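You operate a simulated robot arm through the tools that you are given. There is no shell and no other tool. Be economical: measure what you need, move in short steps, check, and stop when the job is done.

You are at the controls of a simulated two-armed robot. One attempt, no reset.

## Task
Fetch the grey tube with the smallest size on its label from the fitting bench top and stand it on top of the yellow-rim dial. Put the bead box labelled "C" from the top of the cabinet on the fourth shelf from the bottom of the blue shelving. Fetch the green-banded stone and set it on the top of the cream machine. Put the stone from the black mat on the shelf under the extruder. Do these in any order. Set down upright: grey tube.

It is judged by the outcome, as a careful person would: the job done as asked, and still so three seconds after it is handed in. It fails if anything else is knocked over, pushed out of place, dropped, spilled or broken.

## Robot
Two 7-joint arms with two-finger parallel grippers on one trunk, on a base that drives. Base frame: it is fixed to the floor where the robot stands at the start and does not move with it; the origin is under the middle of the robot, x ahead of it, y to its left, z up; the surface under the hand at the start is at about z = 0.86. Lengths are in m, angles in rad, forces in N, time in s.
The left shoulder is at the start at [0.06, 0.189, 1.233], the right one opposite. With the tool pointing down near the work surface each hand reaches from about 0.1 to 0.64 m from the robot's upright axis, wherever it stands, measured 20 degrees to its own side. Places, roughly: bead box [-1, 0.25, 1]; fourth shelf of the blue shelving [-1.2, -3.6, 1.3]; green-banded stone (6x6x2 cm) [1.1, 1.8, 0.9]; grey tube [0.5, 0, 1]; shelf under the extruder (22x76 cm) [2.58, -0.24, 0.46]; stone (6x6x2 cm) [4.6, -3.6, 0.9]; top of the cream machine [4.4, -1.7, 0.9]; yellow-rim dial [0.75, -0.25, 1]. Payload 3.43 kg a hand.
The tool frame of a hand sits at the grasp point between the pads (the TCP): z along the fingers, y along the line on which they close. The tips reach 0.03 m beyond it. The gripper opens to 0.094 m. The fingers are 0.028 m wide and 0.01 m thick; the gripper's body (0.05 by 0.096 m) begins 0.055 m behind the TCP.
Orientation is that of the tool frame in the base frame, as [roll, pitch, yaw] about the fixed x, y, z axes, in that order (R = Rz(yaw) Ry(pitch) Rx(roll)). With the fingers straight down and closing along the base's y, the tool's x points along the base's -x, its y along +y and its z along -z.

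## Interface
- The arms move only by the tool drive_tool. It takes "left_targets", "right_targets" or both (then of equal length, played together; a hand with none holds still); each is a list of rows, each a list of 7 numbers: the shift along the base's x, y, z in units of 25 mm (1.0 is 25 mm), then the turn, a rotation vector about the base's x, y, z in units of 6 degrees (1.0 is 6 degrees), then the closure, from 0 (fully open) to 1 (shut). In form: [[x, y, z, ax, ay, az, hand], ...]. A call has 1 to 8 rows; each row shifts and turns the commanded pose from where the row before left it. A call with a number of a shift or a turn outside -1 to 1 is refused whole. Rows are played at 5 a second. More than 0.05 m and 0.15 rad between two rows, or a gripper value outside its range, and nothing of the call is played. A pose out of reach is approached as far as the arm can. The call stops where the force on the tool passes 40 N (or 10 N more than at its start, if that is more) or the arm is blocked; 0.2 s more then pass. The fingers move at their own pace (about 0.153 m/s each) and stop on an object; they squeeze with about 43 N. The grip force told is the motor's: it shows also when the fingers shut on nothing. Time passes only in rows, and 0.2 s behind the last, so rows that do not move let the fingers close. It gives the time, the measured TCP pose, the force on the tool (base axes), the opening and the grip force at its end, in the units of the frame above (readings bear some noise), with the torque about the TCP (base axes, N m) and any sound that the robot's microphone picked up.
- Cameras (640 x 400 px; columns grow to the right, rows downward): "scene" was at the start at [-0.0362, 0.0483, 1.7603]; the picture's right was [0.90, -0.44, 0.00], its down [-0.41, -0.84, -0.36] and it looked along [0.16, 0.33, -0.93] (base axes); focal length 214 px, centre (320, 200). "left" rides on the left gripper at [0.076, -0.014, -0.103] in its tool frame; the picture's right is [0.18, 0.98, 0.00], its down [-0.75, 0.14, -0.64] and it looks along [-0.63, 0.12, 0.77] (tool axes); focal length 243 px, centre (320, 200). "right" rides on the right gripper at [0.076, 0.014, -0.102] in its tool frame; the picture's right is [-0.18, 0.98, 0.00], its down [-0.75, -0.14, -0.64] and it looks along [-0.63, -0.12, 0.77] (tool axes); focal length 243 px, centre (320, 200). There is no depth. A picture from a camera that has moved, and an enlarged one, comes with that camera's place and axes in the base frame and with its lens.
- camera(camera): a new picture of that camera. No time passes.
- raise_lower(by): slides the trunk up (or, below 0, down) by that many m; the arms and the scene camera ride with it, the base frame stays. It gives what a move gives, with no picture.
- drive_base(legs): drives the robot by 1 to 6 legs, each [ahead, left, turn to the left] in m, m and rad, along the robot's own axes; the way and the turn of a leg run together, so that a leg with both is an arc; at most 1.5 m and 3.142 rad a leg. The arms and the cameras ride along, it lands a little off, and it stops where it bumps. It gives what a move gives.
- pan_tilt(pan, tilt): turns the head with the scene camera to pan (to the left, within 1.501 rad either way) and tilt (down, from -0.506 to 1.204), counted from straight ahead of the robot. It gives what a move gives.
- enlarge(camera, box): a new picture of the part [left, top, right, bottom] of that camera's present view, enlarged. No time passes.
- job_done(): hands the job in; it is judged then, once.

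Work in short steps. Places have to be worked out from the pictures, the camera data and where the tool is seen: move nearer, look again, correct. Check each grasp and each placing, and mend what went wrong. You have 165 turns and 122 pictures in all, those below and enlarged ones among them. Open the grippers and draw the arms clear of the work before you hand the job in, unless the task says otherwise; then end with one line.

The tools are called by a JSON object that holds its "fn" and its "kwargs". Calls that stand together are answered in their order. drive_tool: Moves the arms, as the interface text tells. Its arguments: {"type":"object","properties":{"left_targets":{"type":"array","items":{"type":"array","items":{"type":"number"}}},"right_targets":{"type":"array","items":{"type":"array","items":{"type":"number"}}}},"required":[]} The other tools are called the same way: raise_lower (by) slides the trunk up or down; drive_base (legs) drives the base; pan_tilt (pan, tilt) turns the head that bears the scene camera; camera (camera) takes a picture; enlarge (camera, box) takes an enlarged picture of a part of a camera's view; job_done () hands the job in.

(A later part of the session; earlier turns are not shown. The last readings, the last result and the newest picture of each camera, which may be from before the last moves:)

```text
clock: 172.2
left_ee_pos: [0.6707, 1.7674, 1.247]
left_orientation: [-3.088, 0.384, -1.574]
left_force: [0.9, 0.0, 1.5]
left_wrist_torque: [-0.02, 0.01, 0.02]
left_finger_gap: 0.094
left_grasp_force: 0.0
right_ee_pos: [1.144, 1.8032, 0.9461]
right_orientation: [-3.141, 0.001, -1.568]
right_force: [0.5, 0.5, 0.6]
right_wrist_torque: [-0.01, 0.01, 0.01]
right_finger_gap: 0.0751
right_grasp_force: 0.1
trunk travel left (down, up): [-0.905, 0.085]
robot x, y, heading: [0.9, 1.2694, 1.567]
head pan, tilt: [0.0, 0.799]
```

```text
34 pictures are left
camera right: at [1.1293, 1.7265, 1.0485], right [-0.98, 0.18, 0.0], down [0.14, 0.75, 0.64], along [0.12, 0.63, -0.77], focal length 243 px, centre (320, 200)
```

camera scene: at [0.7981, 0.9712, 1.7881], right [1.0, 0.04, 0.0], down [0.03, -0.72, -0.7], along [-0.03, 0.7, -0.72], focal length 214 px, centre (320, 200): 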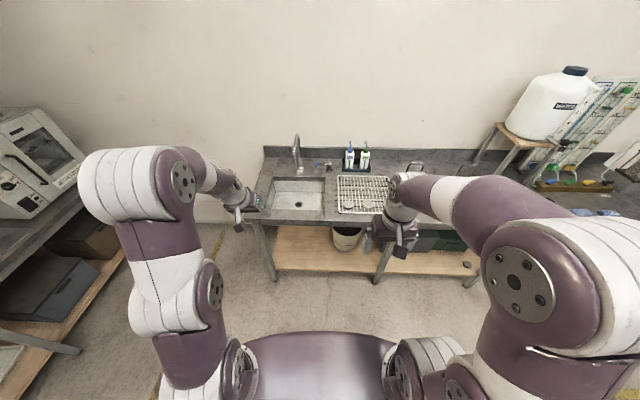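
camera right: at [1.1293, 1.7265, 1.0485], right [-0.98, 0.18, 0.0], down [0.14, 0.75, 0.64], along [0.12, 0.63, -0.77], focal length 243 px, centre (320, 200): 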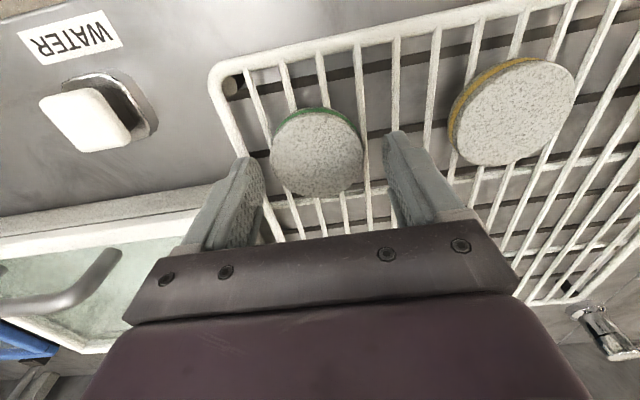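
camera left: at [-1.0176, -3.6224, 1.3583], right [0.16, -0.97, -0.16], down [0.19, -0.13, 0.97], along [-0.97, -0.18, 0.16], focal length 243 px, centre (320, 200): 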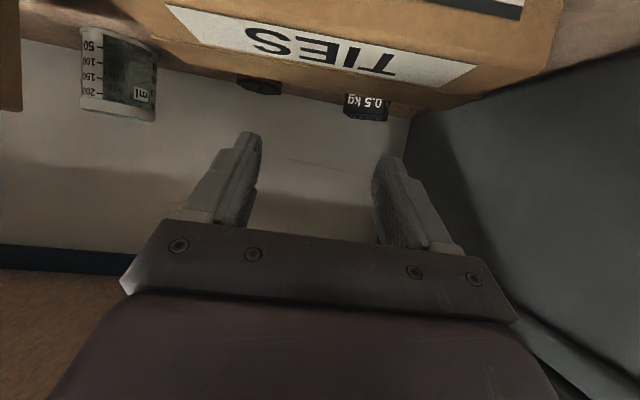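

The green band is visible and centred. Descend to TCP z≈0.903 (tips stay above the rack rim), opening 70 mm.

{"fn": "drive_tool", "kwargs": {"right_targets": [[0.06, 0.16, -0.7, 0, 0, 0, 0.25], [0, 0, -0.6, 0, 0, 0, 0.25], [0, 0, -0.4, 0, 0, 0, 0.25], [0, 0, 0, 0, 0, 0, 0.25], [0, 0, 0, 0, 0, 0, 0.25]]}}

{"fn": "camera", "kwargs": {"camera": "right"}}

```text
clock: 172.7
left_ee_pos: [0.6707, 1.7652, 1.2457]
left_orientation: [-3.086, 0.387, -1.573]
left_force: [-0.7, 0.4, 0.7]
left_wrist_torque: [-0.04, 0.02, -0.01]
left_finger_gap: 0.0939
left_grasp_force: 0.0
right_ee_pos: [1.1454, 1.8052, 0.9359]
right_orientation: [-3.141, -0.007, -1.569]
right_force: [-5.7, -10.0, 20.2]
right_wrist_torque: [-0.33, -0.2, 0.03]
right_finger_gap: 0.0706
right_grasp_force: 0.0
trunk travel left (down, up): [-0.905, 0.085]
robot x, y, heading: [0.8998, 1.2678, 1.57]
head pan, tilt: [0.0, 0.799]
stopped in row 2 (right hand): the force on the tool passed its limit at 70 N (the readings are from after the stop); the commanded pose is now the measured one
```

```text
33 pictures are left
camera right: at [1.1294, 1.7288, 1.0378], right [-0.98, 0.18, 0.0], down [0.14, 0.76, 0.64], along [0.12, 0.63, -0.77], focal length 243 px, centre (320, 200)
```

right: 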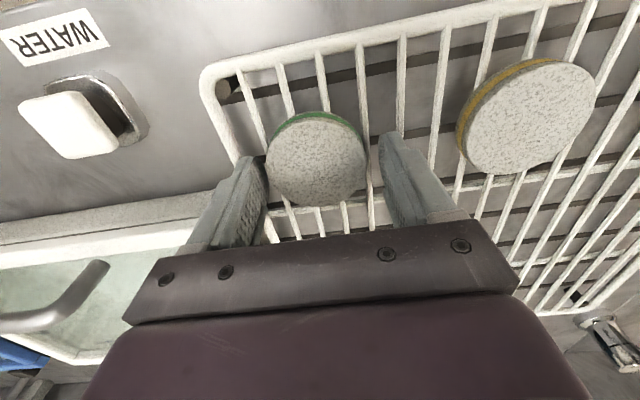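

The +x finger struck the rack rim. Lift, and turn the hand ~66° about vertical so the fingers close mostly along y, away from that rim.

{"fn": "drive_tool", "kwargs": {"right_targets": [[0, 0, 0.8, 0, 0, 0, 0.2], [0, 0, 0.8, 0, 0, -1, 0.2], [0, 0, 0, 0, 0, -1, 0.2], [0, 0, 0, 0, 0, -1, 0.2], [0, 0, 0, 0, 0, -1, 0.2], [0, 0, 0, 0, 0, -1, 0.2], [0, 0, 0, 0, 0, -1, 0.2], [0, 0, 0, 0, 0, -1, 0.2]]}}

{"fn": "drive_tool", "kwargs": {"right_targets": [[0, 0, 0, 0, 0, -1, 0.2], [0, 0, 0, 0, 0, -1, 0.2], [0, 0, 0, 0, 0, -1, 0.2], [0, 0, 0, 0, 0, -1, 0.2], [0, 0, 0, 0, 0, 0, 0.2]]}}

{"fn": "camera", "kwargs": {"camera": "right"}}

```text
clock: 174.5
left_ee_pos: [0.672, 1.7661, 1.2457]
left_orientation: [-3.089, 0.386, -1.575]
left_force: [0.5, -0.7, -0.4]
left_wrist_torque: [0.0, -0.01, -0.02]
left_finger_gap: 0.0937
left_grasp_force: 0.1
right_ee_pos: [1.1446, 1.8056, 0.9744]
right_orientation: [3.138, -0.005, -2.303]
right_force: [-0.7, -0.8, 0.1]
right_wrist_torque: [0.0, 0.01, -0.02]
right_finger_gap: 0.0754
right_grasp_force: 0.0
trunk travel left (down, up): [-0.905, 0.085]
robot x, y, heading: [0.9024, 1.2713, 1.577]
head pan, tilt: [0.0, 0.799]
```

```text
clock: 175.7
left_ee_pos: [0.672, 1.7669, 1.2463]
left_orientation: [-3.088, 0.384, -1.574]
left_force: [0.0, 0.5, -0.3]
left_wrist_torque: [0.01, 0.03, -0.01]
left_finger_gap: 0.094
left_grasp_force: 0.1
right_ee_pos: [1.1457, 1.8062, 0.9738]
right_orientation: [-3.141, -0.006, -2.719]
right_force: [-0.2, 0.5, -0.2]
right_wrist_torque: [0.01, -0.02, -0.02]
right_finger_gap: 0.0756
right_grasp_force: 0.1
trunk travel left (down, up): [-0.905, 0.085]
robot x, y, heading: [0.8952, 1.2704, 1.569]
head pan, tilt: [0.0, 0.799]
```

```text
32 pictures are left
camera right: at [1.0693, 1.7888, 1.0761], right [-0.23, 0.97, 0.0], down [0.75, 0.18, 0.64], along [0.62, 0.15, -0.77], focal length 243 px, centre (320, 200)
```

right: 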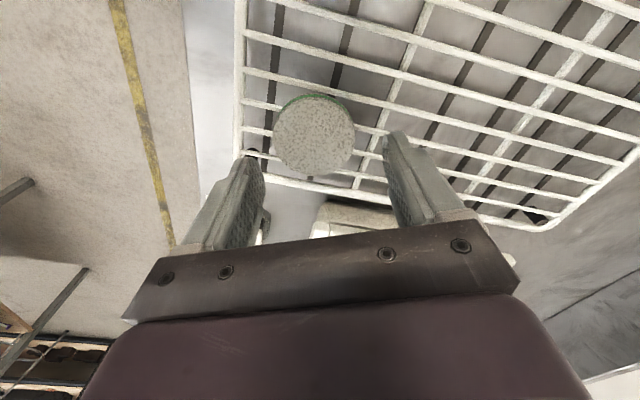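

Now the fingers clear the rims. Stone at (1.146,1.804). Descend to TCP z≈0.921.

{"fn": "drive_tool", "kwargs": {"right_targets": [[0.03, -0.1, -0.6, 0, 0, 0, 0.2], [0, 0, -0.6, 0, 0, 0, 0.2], [0, 0, -0.5, 0, 0, 0, 0.2], [0, 0, -0.3, 0, 0, 0, 0.2], [0, 0, 0, 0, 0, 0, 0.2]]}}

{"fn": "camera", "kwargs": {"camera": "right"}}

```text
clock: 176.6
left_ee_pos: [0.6688, 1.7619, 1.2477]
left_orientation: [-3.087, 0.387, -1.571]
left_force: [0.7, -0.2, 0.0]
left_wrist_torque: [-0.02, 0.0, 0.03]
left_finger_gap: 0.0941
left_grasp_force: 0.1
right_ee_pos: [1.1443, 1.8057, 0.9353]
right_orientation: [3.132, 0.0, -2.72]
right_force: [-11.5, -14.3, 38.5]
right_wrist_torque: [-2.17, -0.03, -0.53]
right_finger_gap: 0.0796
right_grasp_force: 4.3
trunk travel left (down, up): [-0.905, 0.085]
robot x, y, heading: [0.8994, 1.2757, 1.573]
head pan, tilt: [0.0, 0.799]
stopped in row 4 (right hand): the force on the tool passed its limit at 47 N (the readings are from after the stop); the commanded pose is now the measured one
```

```text
31 pictures are left
camera right: at [1.0673, 1.7863, 1.0376], right [-0.23, 0.97, 0.01], down [0.75, 0.17, 0.64], along [0.62, 0.16, -0.77], focal length 243 px, centre (320, 200)
```

right: 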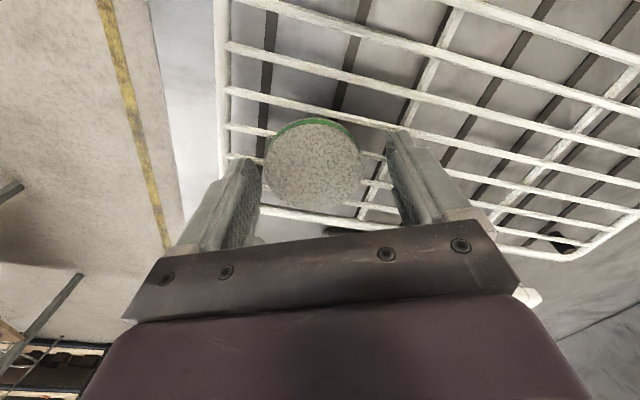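

The -y finger landed on the other rim: the stone lies in the rack corner. I'll lift and turn further so the closing axis runs about (+x,+y)–(-x,-y), where both fingers fit inside the rims.

{"fn": "drive_tool", "kwargs": {"right_targets": [[0, 0, 0.8, 0, 0, 0, 0.25], [0, 0, 0.8, 0, 0, -1, 0.25], [0, 0, 0, 0, 0, -1, 0.25], [0, 0, 0, 0, 0, -1, 0.25], [0, 0, 0, 0, 0, -1, 0.25], [0, 0, 0, 0, 0, -1, 0.25], [0, 0, 0, 0, 0, -1, 0.25], [0, 0, 0, 0, 0, -1, 0.25]]}}

{"fn": "drive_tool", "kwargs": {"right_targets": [[0, 0, 0, 0, 0, -1, 0.25], [0, 0, 0, 0, 0, -1, 0.25], [0, 0, 0, 0, 0, -1, 0.25], [0, 0, 0, 0, 0, 0, 0.25]]}}

{"fn": "camera", "kwargs": {"camera": "right"}}

```text
clock: 178.4
left_ee_pos: [0.6717, 1.7662, 1.2459]
left_orientation: [-3.089, 0.384, -1.574]
left_force: [-0.8, -0.2, 0.3]
left_wrist_torque: [0.01, 0.02, 0.0]
left_finger_gap: 0.0941
left_grasp_force: 0.2
right_ee_pos: [1.144, 1.8069, 0.9707]
right_orientation: [3.132, -0.001, 2.828]
right_force: [0.3, -0.3, -0.2]
right_wrist_torque: [-0.01, 0.01, -0.03]
right_finger_gap: 0.0705
right_grasp_force: 0.0
trunk travel left (down, up): [-0.905, 0.085]
robot x, y, heading: [0.9011, 1.2731, 1.573]
head pan, tilt: [0.0, 0.799]
```

```text
clock: 179.4
left_ee_pos: [0.6728, 1.767, 1.2452]
left_orientation: [-3.092, 0.384, -1.573]
left_force: [0.5, 0.2, 0.1]
left_wrist_torque: [0.02, 0.02, 0.01]
left_finger_gap: 0.0942
left_grasp_force: 0.0
right_ee_pos: [1.145, 1.8078, 0.9714]
right_orientation: [3.134, -0.001, 2.513]
right_force: [0.3, -0.5, 1.0]
right_wrist_torque: [0.0, -0.01, 0.0]
right_finger_gap: 0.0707
right_grasp_force: 0.0
trunk travel left (down, up): [-0.905, 0.085]
robot x, y, heading: [0.9008, 1.2742, 1.575]
head pan, tilt: [0.0, 0.799]
```

```text
30 pictures are left
camera right: at [1.0911, 1.8633, 1.073], right [0.73, 0.69, 0.01], down [0.52, -0.56, 0.64], along [0.45, -0.46, -0.77], focal length 243 px, centre (320, 200)
```

right: 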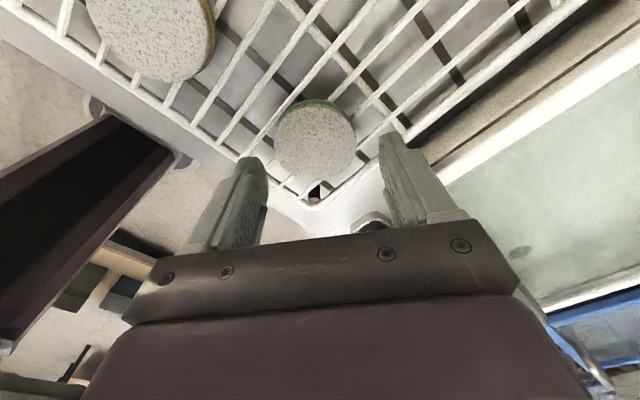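

Stone is offset by about (+2,-6) mm from the TCP. Correct and descend to z≈0.945, then verify.

{"fn": "drive_tool", "kwargs": {"right_targets": [[0.08, -0.22, 0, 0, 0, 0, 0.28], [0, 0, -0.6, 0, 0, 0, 0.28], [0, 0, -0.45, 0, 0, 0, 0.28], [0, 0, 0, 0, 0, 0, 0.28]]}}

{"fn": "camera", "kwargs": {"camera": "right"}}

```text
clock: 180.4
left_ee_pos: [0.6722, 1.7662, 1.2462]
left_orientation: [-3.09, 0.383, -1.575]
left_force: [-0.3, -0.2, 0.2]
left_wrist_torque: [-0.01, -0.04, 0.01]
left_finger_gap: 0.0937
left_grasp_force: 0.0
right_ee_pos: [1.1487, 1.8021, 0.9436]
right_orientation: [3.134, -0.001, 2.514]
right_force: [0.6, 1.1, -0.1]
right_wrist_torque: [0.0, -0.01, 0.0]
right_finger_gap: 0.0676
right_grasp_force: 0.1
trunk travel left (down, up): [-0.905, 0.085]
robot x, y, heading: [0.8978, 1.2716, 1.575]
head pan, tilt: [0.0, 0.799]
```

```text
29 pictures are left
camera right: at [1.0942, 1.8569, 1.0463], right [0.73, 0.69, 0.01], down [0.52, -0.56, 0.64], along [0.45, -0.46, -0.77], focal length 243 px, centre (320, 200)
```

right: 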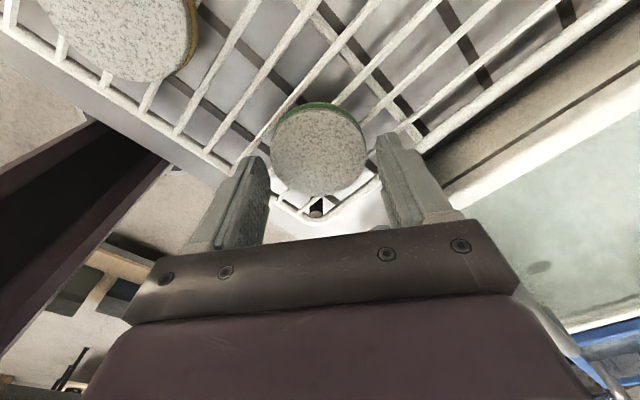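

Well centred. Descend 2 cm more, slowly.

{"fn": "drive_tool", "kwargs": {"right_targets": [[0, 0, -0.2, 0, 0, 0, 0.28], [0, 0, -0.2, 0, 0, 0, 0.28], [0, 0, -0.2, 0, 0, 0, 0.28], [0, 0, -0.2, 0, 0, 0, 0.28], [0, 0, 0, 0, 0, 0, 0.28]]}}

```text
clock: 181.3
left_ee_pos: [0.6715, 1.7635, 1.2474]
left_orientation: [-3.089, 0.385, -1.574]
left_force: [-0.7, 0.2, -0.4]
left_wrist_torque: [-0.03, 0.03, 0.0]
left_finger_gap: 0.0939
left_grasp_force: 0.0
right_ee_pos: [1.1498, 1.8043, 0.9358]
right_orientation: [3.122, -0.006, 2.516]
right_force: [-0.4, -10.6, 33.4]
right_wrist_torque: [-1.7, 0.54, 0.31]
right_finger_gap: 0.0728
right_grasp_force: 4.8
trunk travel left (down, up): [-0.905, 0.085]
robot x, y, heading: [0.9015, 1.275, 1.571]
head pan, tilt: [0.0, 0.799]
stopped in row 4 (right hand): the force on the tool passed its limit at 47 N (the readings are from after the stop); the commanded pose is now the measured one
```

The -y rim is ~42 mm from the stone centre. I'll turn to 45° and shift the hand 10 mm away from the rack corner, so the pads take the stone off-centre but clear both rims.

{"fn": "drive_tool", "kwargs": {"right_targets": [[0, 0, 0.6, 0.15, 0, 0, 0.28], [-0.37, 0.23, 0, 0, 0, -0.75, 0.28], [0, 0, 0, 0, 0, -0.75, 0.28], [0, 0, -0.4, 0, 0, 0, 0.28], [0, 0, 0, 0, 0, 0, 0.28]]}}

{"fn": "camera", "kwargs": {"camera": "right"}}

```text
clock: 182.5
left_ee_pos: [0.6724, 1.7666, 1.2463]
left_orientation: [-3.089, 0.384, -1.574]
left_force: [0.8, 1.0, 0.4]
left_wrist_torque: [-0.03, 0.0, 0.02]
left_finger_gap: 0.0936
left_grasp_force: 0.0
right_ee_pos: [1.1403, 1.8121, 0.9377]
right_orientation: [3.112, -0.013, 2.359]
right_force: [-0.7, 0.0, 0.4]
right_wrist_torque: [0.0, 0.02, -0.02]
right_finger_gap: 0.0676
right_grasp_force: 0.0
trunk travel left (down, up): [-0.905, 0.085]
robot x, y, heading: [0.901, 1.2745, 1.574]
head pan, tilt: [0.0, 0.799]
```

```text
28 pictures are left
camera right: at [1.0947, 1.8721, 1.0407], right [0.82, 0.57, 0.03], down [0.43, -0.65, 0.63], along [0.37, -0.51, -0.78], focal length 243 px, centre (320, 200)
```

right: 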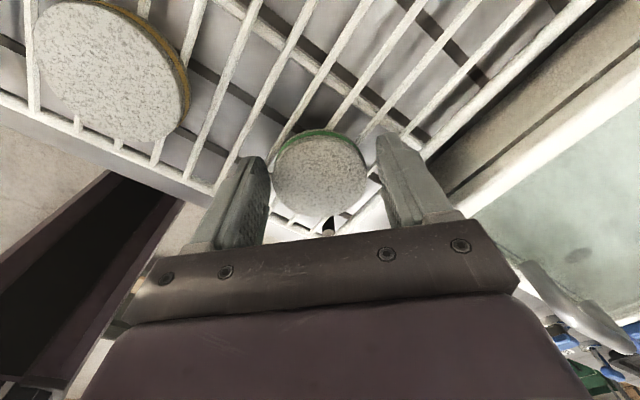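

Centred with the wanted offset. Descend 2 cm gently.

{"fn": "drive_tool", "kwargs": {"right_targets": [[0, 0, -0.2, 0, 0, 0, 0.28], [0, 0, -0.2, 0, 0, 0, 0.28], [0, 0, -0.2, 0, 0, 0, 0.28], [0, 0, -0.15, 0, 0, 0, 0.28], [0, 0, 0, 0, 0, 0, 0.28]]}}

```text
clock: 183.1
left_ee_pos: [0.6729, 1.7628, 1.2485]
left_orientation: [-3.087, 0.388, -1.575]
left_force: [-0.1, -0.3, -0.1]
left_wrist_torque: [0.02, 0.05, -0.01]
left_finger_gap: 0.0941
left_grasp_force: 0.1
right_ee_pos: [1.142, 1.8122, 0.9373]
right_orientation: [3.104, -0.02, 2.356]
right_force: [2.3, -13.7, 35.1]
right_wrist_torque: [-1.85, 0.67, 0.45]
right_finger_gap: 0.0714
right_grasp_force: 3.7
trunk travel left (down, up): [-0.905, 0.085]
robot x, y, heading: [0.8981, 1.2719, 1.571]
head pan, tilt: [0.0, 0.799]
stopped in row 2 (right hand): the force on the tool passed its limit at 47 N (the readings are from after the stop); the commanded pose is now the measured one
```

All four contacts came at the same tip height (0.906) — that is the wire grid itself, so the fingers are already around the stone. Lift 3 mm and close.

{"fn": "drive_tool", "kwargs": {"right_targets": [[0, 0, 0.14, 0, 0, 0, 0.28], [0, 0, 0, 0, 0, 0, 1], [0, 0, 0, 0, 0, 0, 1], [0, 0, 0, 0, 0, 0, 1]]}}

{"fn": "camera", "kwargs": {"camera": "right"}}

```text
clock: 184.1
left_ee_pos: [0.672, 1.7668, 1.2456]
left_orientation: [-3.089, 0.386, -1.573]
left_force: [-0.3, 0.2, 0.1]
left_wrist_torque: [0.0, 0.04, -0.02]
left_finger_gap: 0.0941
left_grasp_force: 0.0
right_ee_pos: [1.1409, 1.8155, 0.9371]
right_orientation: [3.106, -0.018, 2.356]
right_force: [1.3, 0.0, 1.3]
right_wrist_torque: [-0.06, -0.01, -0.01]
right_finger_gap: 0.0565
right_grasp_force: 43.0
trunk travel left (down, up): [-0.905, 0.085]
robot x, y, heading: [0.8977, 1.2699, 1.575]
head pan, tilt: [0.0, 0.799]
```

```text
27 pictures are left
camera right: at [1.0953, 1.8749, 1.0407], right [0.82, 0.57, 0.03], down [0.43, -0.66, 0.62], along [0.37, -0.5, -0.78], focal length 243 px, centre (320, 200)
```

right: 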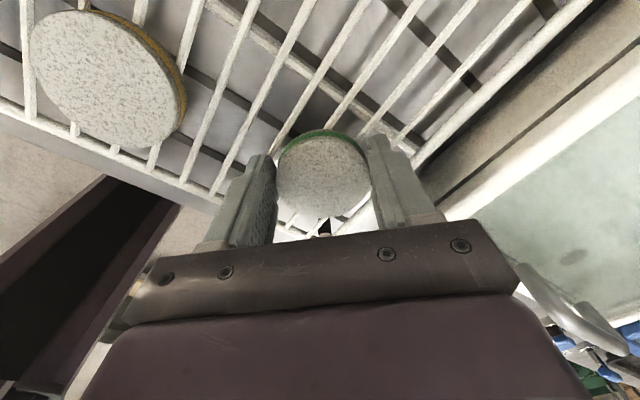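

Gripped at 56.5 mm. Lift and draw back toward the robot.

{"fn": "drive_tool", "kwargs": {"right_targets": [[0, 0, 0.5, 0, 0, 0, 1], [0, 0, 1, 0, 0, 0, 1], [0, 0, 1, 0, 0, 0, 1], [0, 0, 1, 0, 0, 0, 1], [0, -0.8, 1, 0, 0, 0, 1], [0, -0.8, 1, 0, 0, 0, 1], [-0.2, -0.8, 1, 0, 0, 0, 1], [-0.2, -0.8, 1, 0, 0, 0, 1]]}}

{"fn": "camera", "kwargs": {"camera": "right"}}

```text
clock: 185.9
left_ee_pos: [0.6722, 1.765, 1.2466]
left_orientation: [-3.09, 0.385, -1.572]
left_force: [-0.9, -0.2, -0.6]
left_wrist_torque: [0.02, -0.01, -0.03]
left_finger_gap: 0.094
left_grasp_force: 0.1
right_ee_pos: [1.1307, 1.7311, 1.1253]
right_orientation: [3.104, -0.019, 2.358]
right_force: [0.4, -0.3, -0.1]
right_wrist_torque: [0.02, 0.0, -0.02]
right_finger_gap: 0.0563
right_grasp_force: 42.6
trunk travel left (down, up): [-0.905, 0.085]
robot x, y, heading: [0.8955, 1.2694, 1.571]
head pan, tilt: [0.0, 0.799]
```

```text
26 pictures are left
camera right: at [1.0854, 1.7912, 1.2297], right [0.82, 0.56, 0.03], down [0.43, -0.66, 0.62], along [0.37, -0.5, -0.78], focal length 243 px, centre (320, 200)
```

right: 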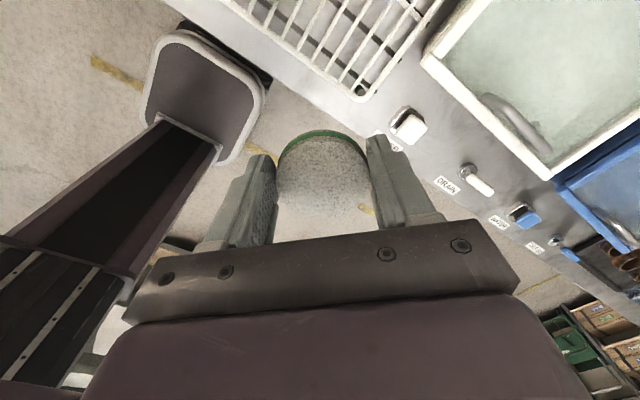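

The stone is held. Back off the counter and look toward +x (pan right) to plan the route.

{"fn": "drive_base", "kwargs": {"legs": [[-0.35, 0, 0], [0, 0, -1.571]]}}

{"fn": "pan_tilt", "kwargs": {"pan": -0.3, "tilt": 0.25}}

{"fn": "camera", "kwargs": {"camera": "scene"}}

```text
clock: 192.0
left_ee_pos: [1.3936, 1.1526, 1.2459]
left_orientation: [-3.089, 0.383, -3.13]
left_force: [0.2, -0.3, -0.8]
left_wrist_torque: [0.01, -0.01, 0.01]
left_finger_gap: 0.0937
left_grasp_force: 0.1
right_ee_pos: [1.3686, 0.6915, 1.125]
right_orientation: [3.107, -0.018, 0.803]
right_force: [0.2, 0.8, -0.9]
right_wrist_torque: [0.04, 0.0, 0.01]
right_finger_gap: 0.056
right_grasp_force: 42.9
trunk travel left (down, up): [-0.905, 0.085]
robot x, y, heading: [0.9052, 0.9171, 0.017]
head pan, tilt: [0.0, 0.799]
```

```text
clock: 193.0
left_ee_pos: [1.3941, 1.1517, 1.2455]
left_orientation: [-3.091, 0.383, -3.13]
left_force: [0.1, 0.3, 0.4]
left_wrist_torque: [0.03, -0.03, -0.03]
left_finger_gap: 0.0938
left_grasp_force: 0.0
right_ee_pos: [1.3682, 0.6928, 1.1246]
right_orientation: [3.109, -0.018, 0.801]
right_force: [0.7, 0.2, -0.4]
right_wrist_torque: [0.0, -0.03, -0.01]
right_finger_gap: 0.056
right_grasp_force: 42.7
trunk travel left (down, up): [-0.905, 0.085]
robot x, y, heading: [0.9056, 0.9156, 0.017]
head pan, tilt: [-0.3, 0.25]
```

```text
25 pictures are left
camera scene: at [0.9316, 0.8869, 1.8371], right [-0.28, -0.96, 0.0], down [-0.24, 0.07, -0.97], along [0.93, -0.27, -0.25], focal length 214 px, centre (320, 200)
```

scene: 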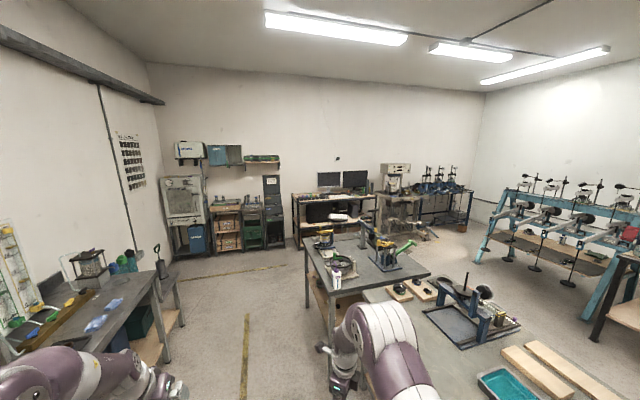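

Enlarge the region where the cream machine and black mat should be.

{"fn": "enlarge", "kwargs": {"camera": "scene", "box": [280, 140, 520, 290]}}

```text
2.67 times, centred on (400, 215) of scene
camera zoom: at [0.9316, 0.8869, 1.8371], right [-0.28, -0.96, 0.0], down [-0.24, 0.07, -0.97], along [0.93, -0.27, -0.25], focal length 572 px, centre (107, 160)
```

zoom: 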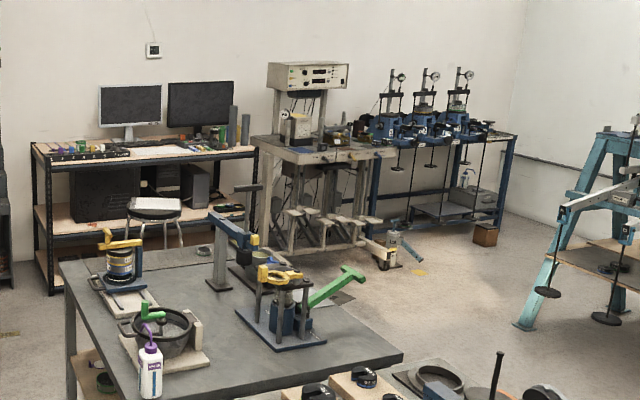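

The cream machine's worktop is at x≈4.0–4.5, y≈-1.2…-2.0; the corridor along y≈0.95 then down x≈3.35 is clear. Drive there with margin.

{"fn": "drive_base", "kwargs": {"legs": [[1.25, 0, -0.017], [1.2, 0, 0], [0, -1.3, 0], [0, -1.25, 0]]}}

{"fn": "pan_tilt", "kwargs": {"pan": 0.0, "tilt": 0.75}}

{"fn": "camera", "kwargs": {"camera": "scene"}}

```text
clock: 216.9
left_ee_pos: [3.8456, -1.3411, 1.2462]
left_orientation: [-3.09, 0.384, -3.12]
left_force: [-0.9, 0.0, 0.4]
left_wrist_torque: [0.01, 0.01, 0.01]
left_finger_gap: 0.0939
left_grasp_force: 0.0
right_ee_pos: [3.8262, -1.8014, 1.1249]
right_orientation: [3.108, -0.017, 0.812]
right_force: [-0.6, 0.7, -0.7]
right_wrist_torque: [0.01, -0.03, 0.01]
right_finger_gap: 0.0559
right_grasp_force: 43.1
trunk travel left (down, up): [-0.905, 0.085]
robot x, y, heading: [3.3577, -1.5808, 0.026]
head pan, tilt: [-0.3, 0.25]
```

```text
clock: 217.8
left_ee_pos: [3.8459, -1.3414, 1.2463]
left_orientation: [-3.089, 0.385, -3.117]
left_force: [0.0, 0.6, 0.5]
left_wrist_torque: [0.01, 0.02, -0.02]
left_finger_gap: 0.0943
left_grasp_force: 0.1
right_ee_pos: [3.8259, -1.8019, 1.1256]
right_orientation: [3.106, -0.018, 0.813]
right_force: [-0.9, -0.6, 0.5]
right_wrist_torque: [-0.01, -0.03, -0.01]
right_finger_gap: 0.0555
right_grasp_force: 43.1
trunk travel left (down, up): [-0.905, 0.085]
robot x, y, heading: [3.3588, -1.5799, 0.028]
head pan, tilt: [0.0, 0.75]
```

```text
23 pictures are left
camera scene: at [3.3806, -1.5834, 1.7921], right [0.03, -1.0, 0.0], down [-0.68, -0.02, -0.73], along [0.73, 0.02, -0.68], focal length 214 px, centre (320, 200)
```

scene: 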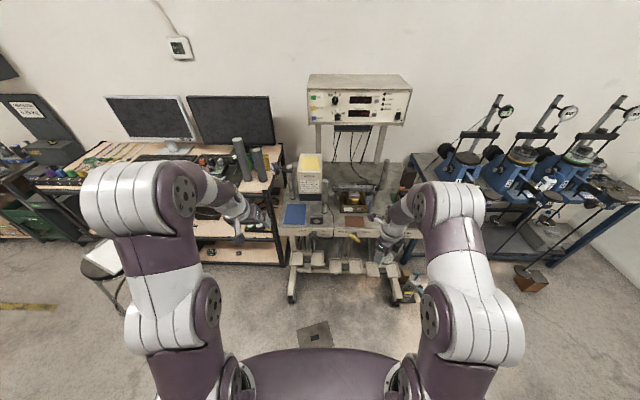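

Enlarge the machine to see its top and what "cream machine" is.

{"fn": "enlarge", "kwargs": {"camera": "scene", "box": [260, 70, 430, 290]}}

{"fn": "enlarge", "kwargs": {"camera": "scene", "box": [265, 140, 405, 240]}}

```text
1.82 times, centred on (345, 180) of scene
camera zoom: at [3.3806, -1.5834, 1.7921], right [0.03, -1.0, 0.0], down [-0.68, -0.02, -0.73], along [0.73, 0.02, -0.68], focal length 390 px, centre (274, 236)
```

zoom: 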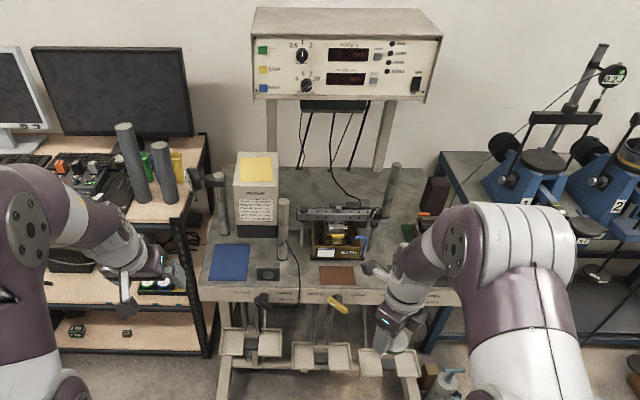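

```text
4.00 times, centred on (335, 190) of scene
camera zoom: at [3.3806, -1.5834, 1.7921], right [0.03, -1.0, 0.0], down [-0.68, -0.02, -0.73], along [0.73, 0.02, -0.68], focal length 858 px, centre (260, 240)
```

zoom: 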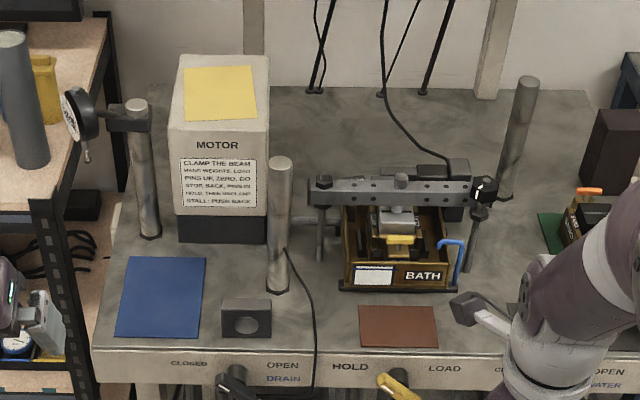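

The worktop (z≈0.9, x 4.12–4.76, y -1.37…-2.05) is the machine's top. Check the front-right area with the right camera.

{"fn": "camera", "kwargs": {"camera": "right"}}

```text
20 pictures are left
camera right: at [3.8841, -1.7551, 1.2288], right [0.59, -0.81, 0.03], down [-0.64, -0.44, 0.62], along [-0.49, -0.39, -0.78], focal length 243 px, centre (320, 200)
```

right: 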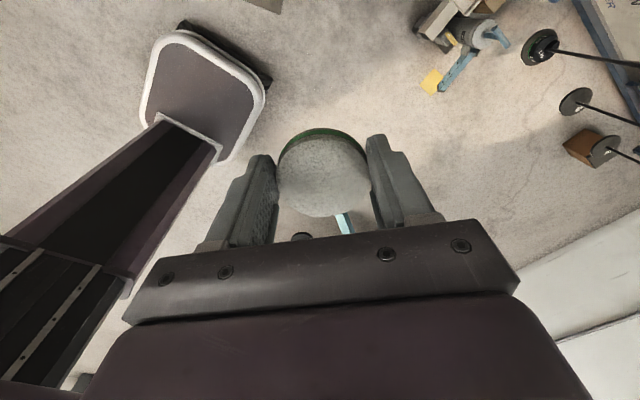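

The hand hides the front-right of the top. Shift the right hand to -y and rotate it back partly, then look.

{"fn": "drive_tool", "kwargs": {"right_targets": [[0, -1, 0.3, 0, 0, 1, 1], [0, -1, 0.3, 0, 0, 1, 1], [0, -1, 0, 0, 0, 1, 1], [0, -1, 0, 0, 0, 1, 1], [0, -1, 0, 0, 0, 1, 1], [0, -1, 0, 0, 0, 1, 1], [0, -1, 0, 0, 0, 1, 1], [0, -1, 0, 0, 0, 1, 1]]}}

{"fn": "drive_tool", "kwargs": {"right_targets": [[0, 0, 0, 0, 0, 1, 1], [0, 0, 0, 0, 0, 1, 1], [0, 0, 0, 0, 0, 1, 1], [0, 0, 0, 0, 0, 1, 1], [0, 0, 0, 0, 0, 1, 1], [0, 0, 0, 0, 0, 1, 1], [0, 0, 0, 0, 0, 1, 1], [0, 0, 0, 0, 0, 1, 1]]}}

{"fn": "enlarge", "kwargs": {"camera": "scene", "box": [300, 140, 460, 240]}}

```text
clock: 219.6
left_ee_pos: [3.847, -1.3409, 1.2469]
left_orientation: [-3.09, 0.384, -3.12]
left_force: [0.5, 0.2, -0.8]
left_wrist_torque: [-0.01, 0.02, -0.02]
left_finger_gap: 0.0941
left_grasp_force: 0.2
right_ee_pos: [3.8257, -2.0018, 1.1402]
right_orientation: [3.107, -0.019, 1.653]
right_force: [0.4, 0.2, -0.4]
right_wrist_torque: [0.02, 0.03, 0.04]
right_finger_gap: 0.0557
right_grasp_force: 43.4
trunk travel left (down, up): [-0.905, 0.085]
robot x, y, heading: [3.3596, -1.5817, 0.034]
head pan, tilt: [0.0, 0.75]
```

```text
clock: 221.4
left_ee_pos: [3.8469, -1.341, 1.2469]
left_orientation: [-3.089, 0.385, -3.119]
left_force: [0.3, 0.0, -0.1]
left_wrist_torque: [0.04, -0.01, 0.02]
left_finger_gap: 0.0938
left_grasp_force: 0.1
right_ee_pos: [3.8262, -2.0007, 1.1384]
right_orientation: [3.107, -0.017, 2.491]
right_force: [-0.1, -0.7, -1.4]
right_wrist_torque: [0.01, 0.02, -0.01]
right_finger_gap: 0.056
right_grasp_force: 43.2
trunk travel left (down, up): [-0.905, 0.085]
robot x, y, heading: [3.3577, -1.5829, 0.029]
head pan, tilt: [0.0, 0.75]
```

```text
4.00 times, centred on (380, 190) of scene
camera zoom: at [3.3806, -1.5836, 1.7921], right [0.03, -1.0, 0.0], down [-0.68, -0.02, -0.73], along [0.73, 0.02, -0.68], focal length 858 px, centre (80, 240)
```

zoom: 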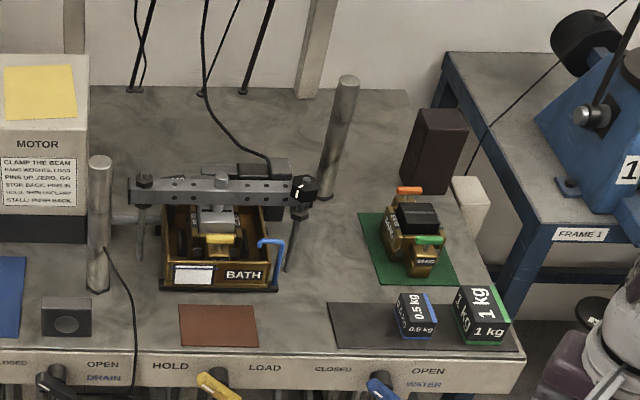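

There is a bare patch at the front between the brown and black mats, ≈(4.172,-1.857). Drive 0.27 m ahead, straightening.

{"fn": "drive_base", "kwargs": {"legs": [[0, 0, -0.03], [0.27, 0, 0]]}}

{"fn": "enlarge", "kwargs": {"camera": "scene", "box": [300, 180, 460, 280]}}

```text
clock: 223.7
left_ee_pos: [4.1251, -1.3553, 1.2463]
left_orientation: [-3.088, 0.386, 3.138]
left_force: [0.2, 0.0, 0.5]
left_wrist_torque: [0.03, 0.02, -0.01]
left_finger_gap: 0.094
left_grasp_force: 0.0
right_ee_pos: [4.0846, -2.0148, 1.14]
right_orientation: [3.104, -0.018, 2.462]
right_force: [0.4, -0.9, 0.1]
right_wrist_torque: [-0.01, 0.0, 0.05]
right_finger_gap: 0.0555
right_grasp_force: 43.2
trunk travel left (down, up): [-0.905, 0.085]
robot x, y, heading: [3.627, -1.5819, -0.0]
head pan, tilt: [0.0, 0.75]
```

```text
4.00 times, centred on (380, 230) of scene
camera zoom: at [3.65, -1.5842, 1.7921], right [0.0, -1.0, 0.0], down [-0.68, 0.0, -0.73], along [0.73, 0.0, -0.68], focal length 858 px, centre (80, 80)
```

zoom: 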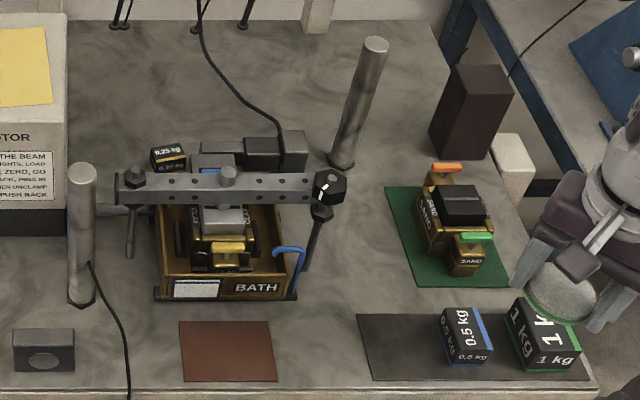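

Triangulated table height is z≈0.95; bare-gap target ≈(4.132,-1.843). Move the stone above it.

{"fn": "drive_tool", "kwargs": {"right_targets": [[0, 1, 0, 0, 0, 0, 1], [0.2, 1, 0, 0, 0, 0, 1], [0.2, 1, 0, 0, 0, 0, 1], [0.2, 1, 0, 0, 0, 0, 1], [0.3, 1, -0.5, 0, 0, 0, 1], [0.3, 1, -0.7, 0, 0, 0, 1], [0.3, 1, -0.9, 0, 0, 0, 1], [0, 0.2, -0.9, 0, 0, 0, 1]]}}

{"fn": "enlarge", "kwargs": {"camera": "scene", "box": [300, 180, 460, 280]}}

```text
clock: 225.5
left_ee_pos: [4.1254, -1.3546, 1.2463]
left_orientation: [-3.089, 0.385, 3.136]
left_force: [-0.2, 0.5, 0.6]
left_wrist_torque: [-0.01, 0.01, 0.01]
left_finger_gap: 0.094
left_grasp_force: 0.0
right_ee_pos: [4.1249, -1.8329, 1.0644]
right_orientation: [3.109, -0.02, 2.46]
right_force: [-0.6, 0.6, -1.1]
right_wrist_torque: [0.01, 0.0, 0.0]
right_finger_gap: 0.0558
right_grasp_force: 43.1
trunk travel left (down, up): [-0.905, 0.085]
robot x, y, heading: [3.6299, -1.581, 0.005]
head pan, tilt: [0.0, 0.75]
```

```text
4.00 times, centred on (380, 230) of scene
camera zoom: at [3.6527, -1.5844, 1.7921], right [0.0, -1.0, 0.0], down [-0.68, 0.0, -0.73], along [0.73, 0.0, -0.68], focal length 858 px, centre (80, 80)
```

zoom: 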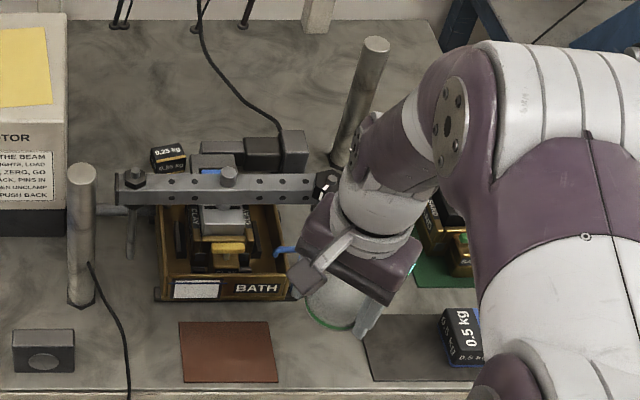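

The stone is over the target (4.13,-1.843). Lower it, slow at the end.

{"fn": "drive_tool", "kwargs": {"right_targets": [[0, 0, -0.8, 0, 0, 0, 1], [0, 0, -0.8, 0, 0, 0, 1], [0, 0, -0.7, 0, 0, 0, 1], [0, 0, -0.4, 0, 0, 0, 1], [0, 0, -0.15, 0, 0, 0, 1], [0, 0, -0.15, 0, 0, 0, 1], [0, 0, 0, 0, 0, 0, 1]]}}

```text
clock: 227.1
left_ee_pos: [4.1251, -1.3538, 1.2466]
left_orientation: [-3.089, 0.384, 3.138]
left_force: [-0.7, 0.0, -0.2]
left_wrist_torque: [0.0, -0.01, -0.02]
left_finger_gap: 0.094
left_grasp_force: 0.0
right_ee_pos: [4.1217, -1.8345, 0.9888]
right_orientation: [3.106, -0.017, 2.462]
right_force: [0.4, 0.1, -1.0]
right_wrist_torque: [-0.02, 0.0, -0.02]
right_finger_gap: 0.0556
right_grasp_force: 42.8
trunk travel left (down, up): [-0.905, 0.085]
robot x, y, heading: [3.6267, -1.5823, 0.001]
head pan, tilt: [0.0, 0.75]
```

{"fn": "drive_tool", "kwargs": {"right_targets": [[0, 0, -0.12, 0, 0, 0, 1], [0, 0, -0.12, 0, 0, 0, 1], [0, 0, -0.12, 0, 0, 0, 1], [0, 0, -0.12, 0, 0, 0, 1], [0, 0, -0.12, 0, 0, 0, 1], [0, 0, 0, 0, 0, 0, 1]]}}

```text
clock: 228.5
left_ee_pos: [4.1239, -1.354, 1.2463]
left_orientation: [-3.09, 0.383, 3.137]
left_force: [0.6, -0.5, -0.3]
left_wrist_torque: [-0.03, 0.01, 0.02]
left_finger_gap: 0.0941
left_grasp_force: 0.1
right_ee_pos: [4.1229, -1.8345, 0.9739]
right_orientation: [3.106, -0.017, 2.463]
right_force: [-0.7, -0.4, -0.9]
right_wrist_torque: [0.01, 0.01, -0.02]
right_finger_gap: 0.0553
right_grasp_force: 42.7
trunk travel left (down, up): [-0.905, 0.085]
robot x, y, heading: [3.6263, -1.5814, -0.001]
head pan, tilt: [0.0, 0.75]
```

No contact at z 0.974; continue lowering in 3 mm rows until it touches.

{"fn": "drive_tool", "kwargs": {"right_targets": [[0, 0, -0.12, 0, 0, 0, 1], [0, 0, -0.12, 0, 0, 0, 1], [0, 0, -0.12, 0, 0, 0, 1], [0, 0, -0.12, 0, 0, 0, 1], [0, 0, -0.12, 0, 0, 0, 1], [0, 0, -0.12, 0, 0, 0, 1], [0, 0, 0, 0, 0, 0, 1]]}}

```text
clock: 229.3
left_ee_pos: [4.1215, -1.3531, 1.2465]
left_orientation: [-3.085, 0.387, 3.138]
left_force: [-0.5, 0.1, 0.0]
left_wrist_torque: [-0.01, 0.01, 0.0]
left_finger_gap: 0.0939
left_grasp_force: 0.1
right_ee_pos: [4.1234, -1.8344, 0.9718]
right_orientation: [3.104, -0.01, 2.461]
right_force: [-9.3, 0.0, 23.6]
right_wrist_torque: [-0.72, 0.65, -0.3]
right_finger_gap: 0.0553
right_grasp_force: 43.0
trunk travel left (down, up): [-0.905, 0.085]
robot x, y, heading: [3.6299, -1.5799, -0.006]
head pan, tilt: [0.0, 0.75]
stopped in row 3 (right hand): the force on the tool passed its limit at 44 N (the readings are from after the stop); the commanded pose is now the measured one
```

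Contact. Raise 1 mm, open, and withdraw up.

{"fn": "drive_tool", "kwargs": {"right_targets": [[0, 0, 0.04, 0, 0, 0, 1], [0, 0, 0, 0, 0, 0, 0.3], [0, 0, 0, 0, 0, 0, 0], [0, 0, 0, 0, 0, 0, 0], [0, 0, 0.5, 0, 0, 0, 0], [0, 0, 1, 0, 0, 0, 0], [0, 0, 1, 0, 0, 0, 0], [-0.5, 0, 1, 0, 0, 0, 0]]}}

{"fn": "drive_tool", "kwargs": {"right_targets": [[-0.5, 0, 1, 0, 0, 1, 0], [-1, 0, 1, 0, 0, 1, 0], [-1, 0, 1, 0, 0, 1, 0], [-1, 0, 0, 0, 0, 1, 0], [-1, 0, 0, 0, 0, 1, 0], [-1, 0, 0, 0, 0, 1, 0], [-1, 0, 0, 0, 0, 0, 0]]}}

{"fn": "enlarge", "kwargs": {"camera": "scene", "box": [300, 180, 460, 280]}}

```text
clock: 231.1
left_ee_pos: [4.124, -1.3541, 1.2463]
left_orientation: [-3.089, 0.385, 3.135]
left_force: [0.2, 0.2, 0.4]
left_wrist_torque: [0.0, -0.01, -0.01]
left_finger_gap: 0.094
left_grasp_force: 0.1
right_ee_pos: [4.1126, -1.8353, 1.059]
right_orientation: [3.104, -0.012, 2.46]
right_force: [-0.5, 0.2, -0.4]
right_wrist_torque: [0.04, 0.0, 0.01]
right_finger_gap: 0.0943
right_grasp_force: 0.1
trunk travel left (down, up): [-0.905, 0.085]
robot x, y, heading: [3.6308, -1.5808, 0.003]
head pan, tilt: [0.0, 0.75]
```

```text
clock: 232.7
left_ee_pos: [4.1236, -1.3547, 1.2463]
left_orientation: [-3.09, 0.383, 3.138]
left_force: [0.8, -0.3, 0.1]
left_wrist_torque: [-0.03, 0.0, 0.0]
left_finger_gap: 0.0938
left_grasp_force: 0.2
right_ee_pos: [3.947, -1.8349, 1.1315]
right_orientation: [3.103, -0.011, 3.09]
right_force: [0.3, 0.2, 0.0]
right_wrist_torque: [-0.02, -0.01, 0.01]
right_finger_gap: 0.0942
right_grasp_force: 0.1
trunk travel left (down, up): [-0.905, 0.085]
robot x, y, heading: [3.6306, -1.5846, -0.0]
head pan, tilt: [0.0, 0.75]
```

```text
4.00 times, centred on (380, 230) of scene
camera zoom: at [3.6506, -1.584, 1.7921], right [0.0, -1.0, 0.0], down [-0.68, 0.0, -0.73], along [0.73, 0.0, -0.68], focal length 858 px, centre (80, 80)
```

zoom: 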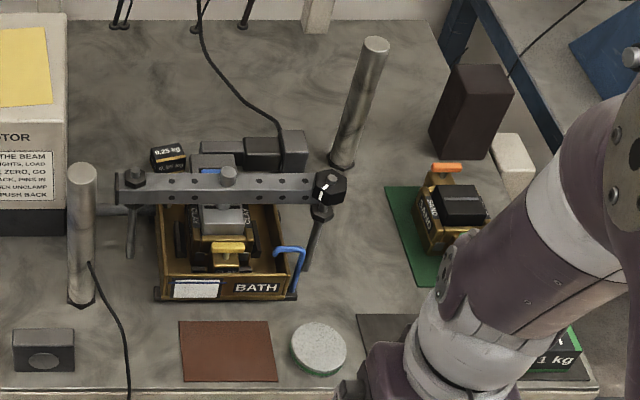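

The green-banded stone lies flat on the machine top. Now look right for the route to the blue-frame table and black mat.

{"fn": "drive_base", "kwargs": {"legs": [[-0.15, 0, 0]]}}

{"fn": "pan_tilt", "kwargs": {"pan": -1.1, "tilt": 0.5}}

{"fn": "camera", "kwargs": {"camera": "scene"}}

```text
clock: 234.1
left_ee_pos: [3.9759, -1.3541, 1.2453]
left_orientation: [-3.089, 0.383, 3.141]
left_force: [0.1, 0.4, -0.1]
left_wrist_torque: [-0.02, -0.01, -0.03]
left_finger_gap: 0.0939
left_grasp_force: 0.0
right_ee_pos: [3.8013, -1.8332, 1.1285]
right_orientation: [3.102, -0.013, 3.089]
right_force: [0.2, -1.4, -0.3]
right_wrist_torque: [0.0, 0.05, -0.03]
right_finger_gap: 0.094
right_grasp_force: 0.2
trunk travel left (down, up): [-0.905, 0.085]
robot x, y, heading: [3.4802, -1.579, 0.006]
head pan, tilt: [0.0, 0.75]
```

```text
clock: 235.4
left_ee_pos: [3.9737, -1.3538, 1.2466]
left_orientation: [-3.09, 0.385, 3.139]
left_force: [-0.1, -0.2, 0.3]
left_wrist_torque: [0.0, -0.01, -0.01]
left_finger_gap: 0.0941
left_grasp_force: 0.1
right_ee_pos: [3.7992, -1.834, 1.1302]
right_orientation: [3.103, -0.013, 3.091]
right_force: [0.4, 0.4, -0.6]
right_wrist_torque: [0.0, 0.0, -0.02]
right_finger_gap: 0.0943
right_grasp_force: 0.1
trunk travel left (down, up): [-0.905, 0.085]
robot x, y, heading: [3.4818, -1.581, 0.003]
head pan, tilt: [-1.1, 0.499]
```

```text
15 pictures are left
camera scene: at [3.4604, -1.6653, 1.814], right [-0.89, -0.46, 0.0], down [-0.22, 0.43, -0.88], along [0.4, -0.78, -0.48], focal length 214 px, centre (320, 200)
```

scene: 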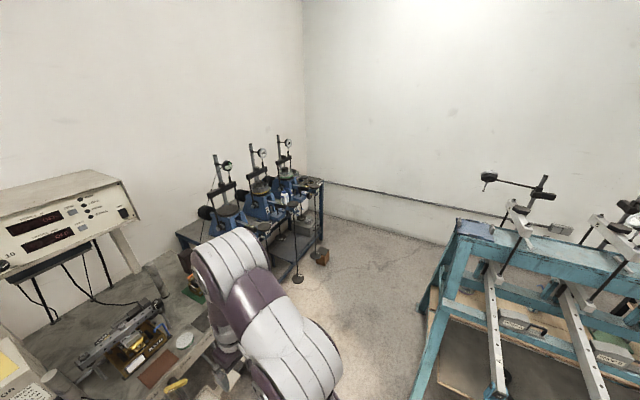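

Enlarge the blue-frame table to find the black mat and stone.

{"fn": "enlarge", "kwargs": {"camera": "scene", "box": [180, 120, 350, 300]}}

```text
2.22 times, centred on (265, 210) of scene
camera zoom: at [3.4604, -1.6653, 1.814], right [-0.89, -0.46, 0.0], down [-0.22, 0.43, -0.88], along [0.4, -0.78, -0.48], focal length 477 px, centre (442, 178)
```

zoom: 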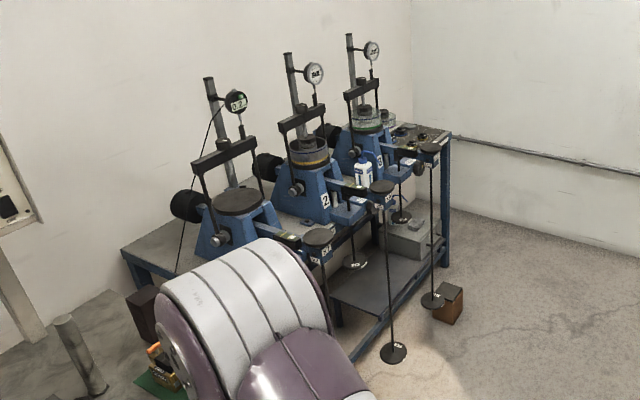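

The mat is at the table's right end beyond frame 3, whose hangers stick out to x≈4.2. Retract the left hand, then strafe along the lane x≈3.6 to y≈-3.5.

{"fn": "drive_tool", "kwargs": {"left_targets": [[-1, 0, 0.3, 0, 0, 0, 0], [-1, 0, 0.3, 0, 0, 0, 0], [-1, 0, 0, 0, 0, 0, 0], [-1, 0, 0, 0, 0, 0, 0], [-1, 0, 0, 0, 0, 0, 0], [-1, 0, 0, 0, 0, 0, 0], [-1, 0, 0, 0, 0, 0, 0]]}}

{"fn": "drive_base", "kwargs": {"legs": [[0.12, 0, 0], [0, -1.0, 0], [0, -0.9, 0]]}}

{"fn": "pan_tilt", "kwargs": {"pan": -0.2, "tilt": 0.75}}

{"fn": "camera", "kwargs": {"camera": "scene"}}

```text
clock: 237.0
left_ee_pos: [3.7978, -1.3531, 1.2626]
left_orientation: [-3.09, 0.385, 3.14]
left_force: [0.0, 0.0, -0.5]
left_wrist_torque: [0.01, -0.02, -0.01]
left_finger_gap: 0.0939
left_grasp_force: 0.1
right_ee_pos: [3.7979, -1.8332, 1.1315]
right_orientation: [3.105, -0.01, 3.092]
right_force: [0.0, 0.4, 0.6]
right_wrist_torque: [-0.01, 0.0, 0.0]
right_finger_gap: 0.0944
right_grasp_force: 0.0
trunk travel left (down, up): [-0.905, 0.085]
robot x, y, heading: [3.4794, -1.5798, -0.001]
head pan, tilt: [-1.1, 0.499]
```

```text
clock: 247.4
left_ee_pos: [3.8633, -3.2821, 1.2606]
left_orientation: [-3.089, 0.382, 3.092]
left_force: [-0.2, 0.1, -0.6]
left_wrist_torque: [-0.01, -0.01, 0.02]
left_finger_gap: 0.0938
left_grasp_force: 0.0
right_ee_pos: [3.8405, -3.7623, 1.1314]
right_orientation: [3.102, -0.013, 3.046]
right_force: [-0.1, 0.0, 0.0]
right_wrist_torque: [-0.03, 0.0, 0.02]
right_finger_gap: 0.094
right_grasp_force: 0.2
trunk travel left (down, up): [-0.905, 0.085]
robot x, y, heading: [3.5312, -3.4936, -0.043]
head pan, tilt: [-1.1, 0.499]
```

```text
clock: 248.6
left_ee_pos: [3.8627, -3.2822, 1.2612]
left_orientation: [-3.09, 0.383, 3.093]
left_force: [0.2, -0.9, -0.3]
left_wrist_torque: [-0.01, 0.0, 0.03]
left_finger_gap: 0.0941
left_grasp_force: 0.0
right_ee_pos: [3.8408, -3.7629, 1.1315]
right_orientation: [3.101, -0.011, 3.045]
right_force: [-1.0, 0.1, -1.6]
right_wrist_torque: [0.01, 0.02, 0.0]
right_finger_gap: 0.094
right_grasp_force: 0.0
trunk travel left (down, up): [-0.905, 0.085]
robot x, y, heading: [3.5299, -3.4966, -0.042]
head pan, tilt: [-0.201, 0.75]
```

```text
13 pictures are left
camera scene: at [3.5524, -3.5157, 1.7921], right [-0.24, -0.97, 0.0], down [-0.66, 0.17, -0.73], along [0.71, -0.18, -0.68], focal length 214 px, centre (320, 200)
```

scene: 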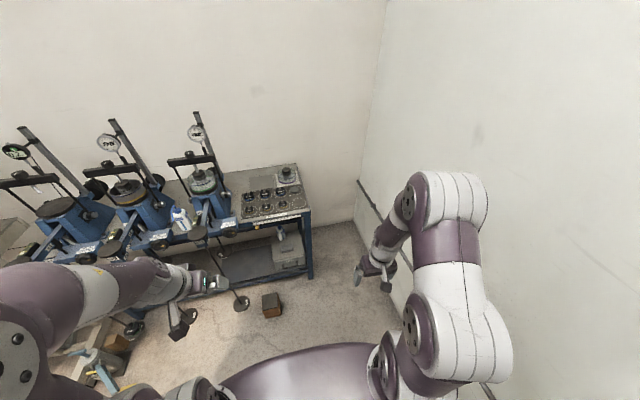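

Enlarge the right end of the table.

{"fn": "enlarge", "kwargs": {"camera": "scene", "box": [170, 140, 330, 240]}}

```text
4.00 times, centred on (250, 190) of scene
camera zoom: at [3.5524, -3.5157, 1.7921], right [-0.24, -0.97, 0.0], down [-0.66, 0.17, -0.73], along [0.71, -0.18, -0.68], focal length 858 px, centre (600, 240)
```

zoom: 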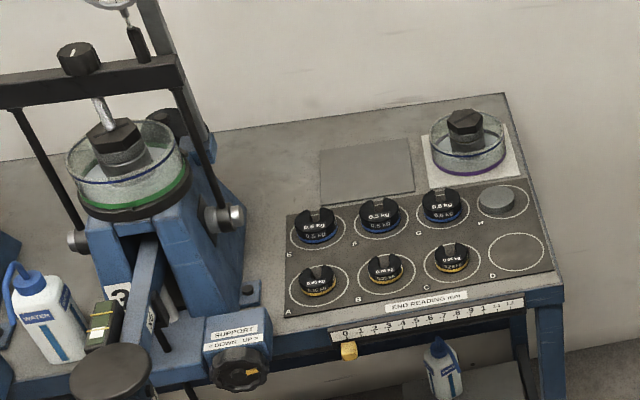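

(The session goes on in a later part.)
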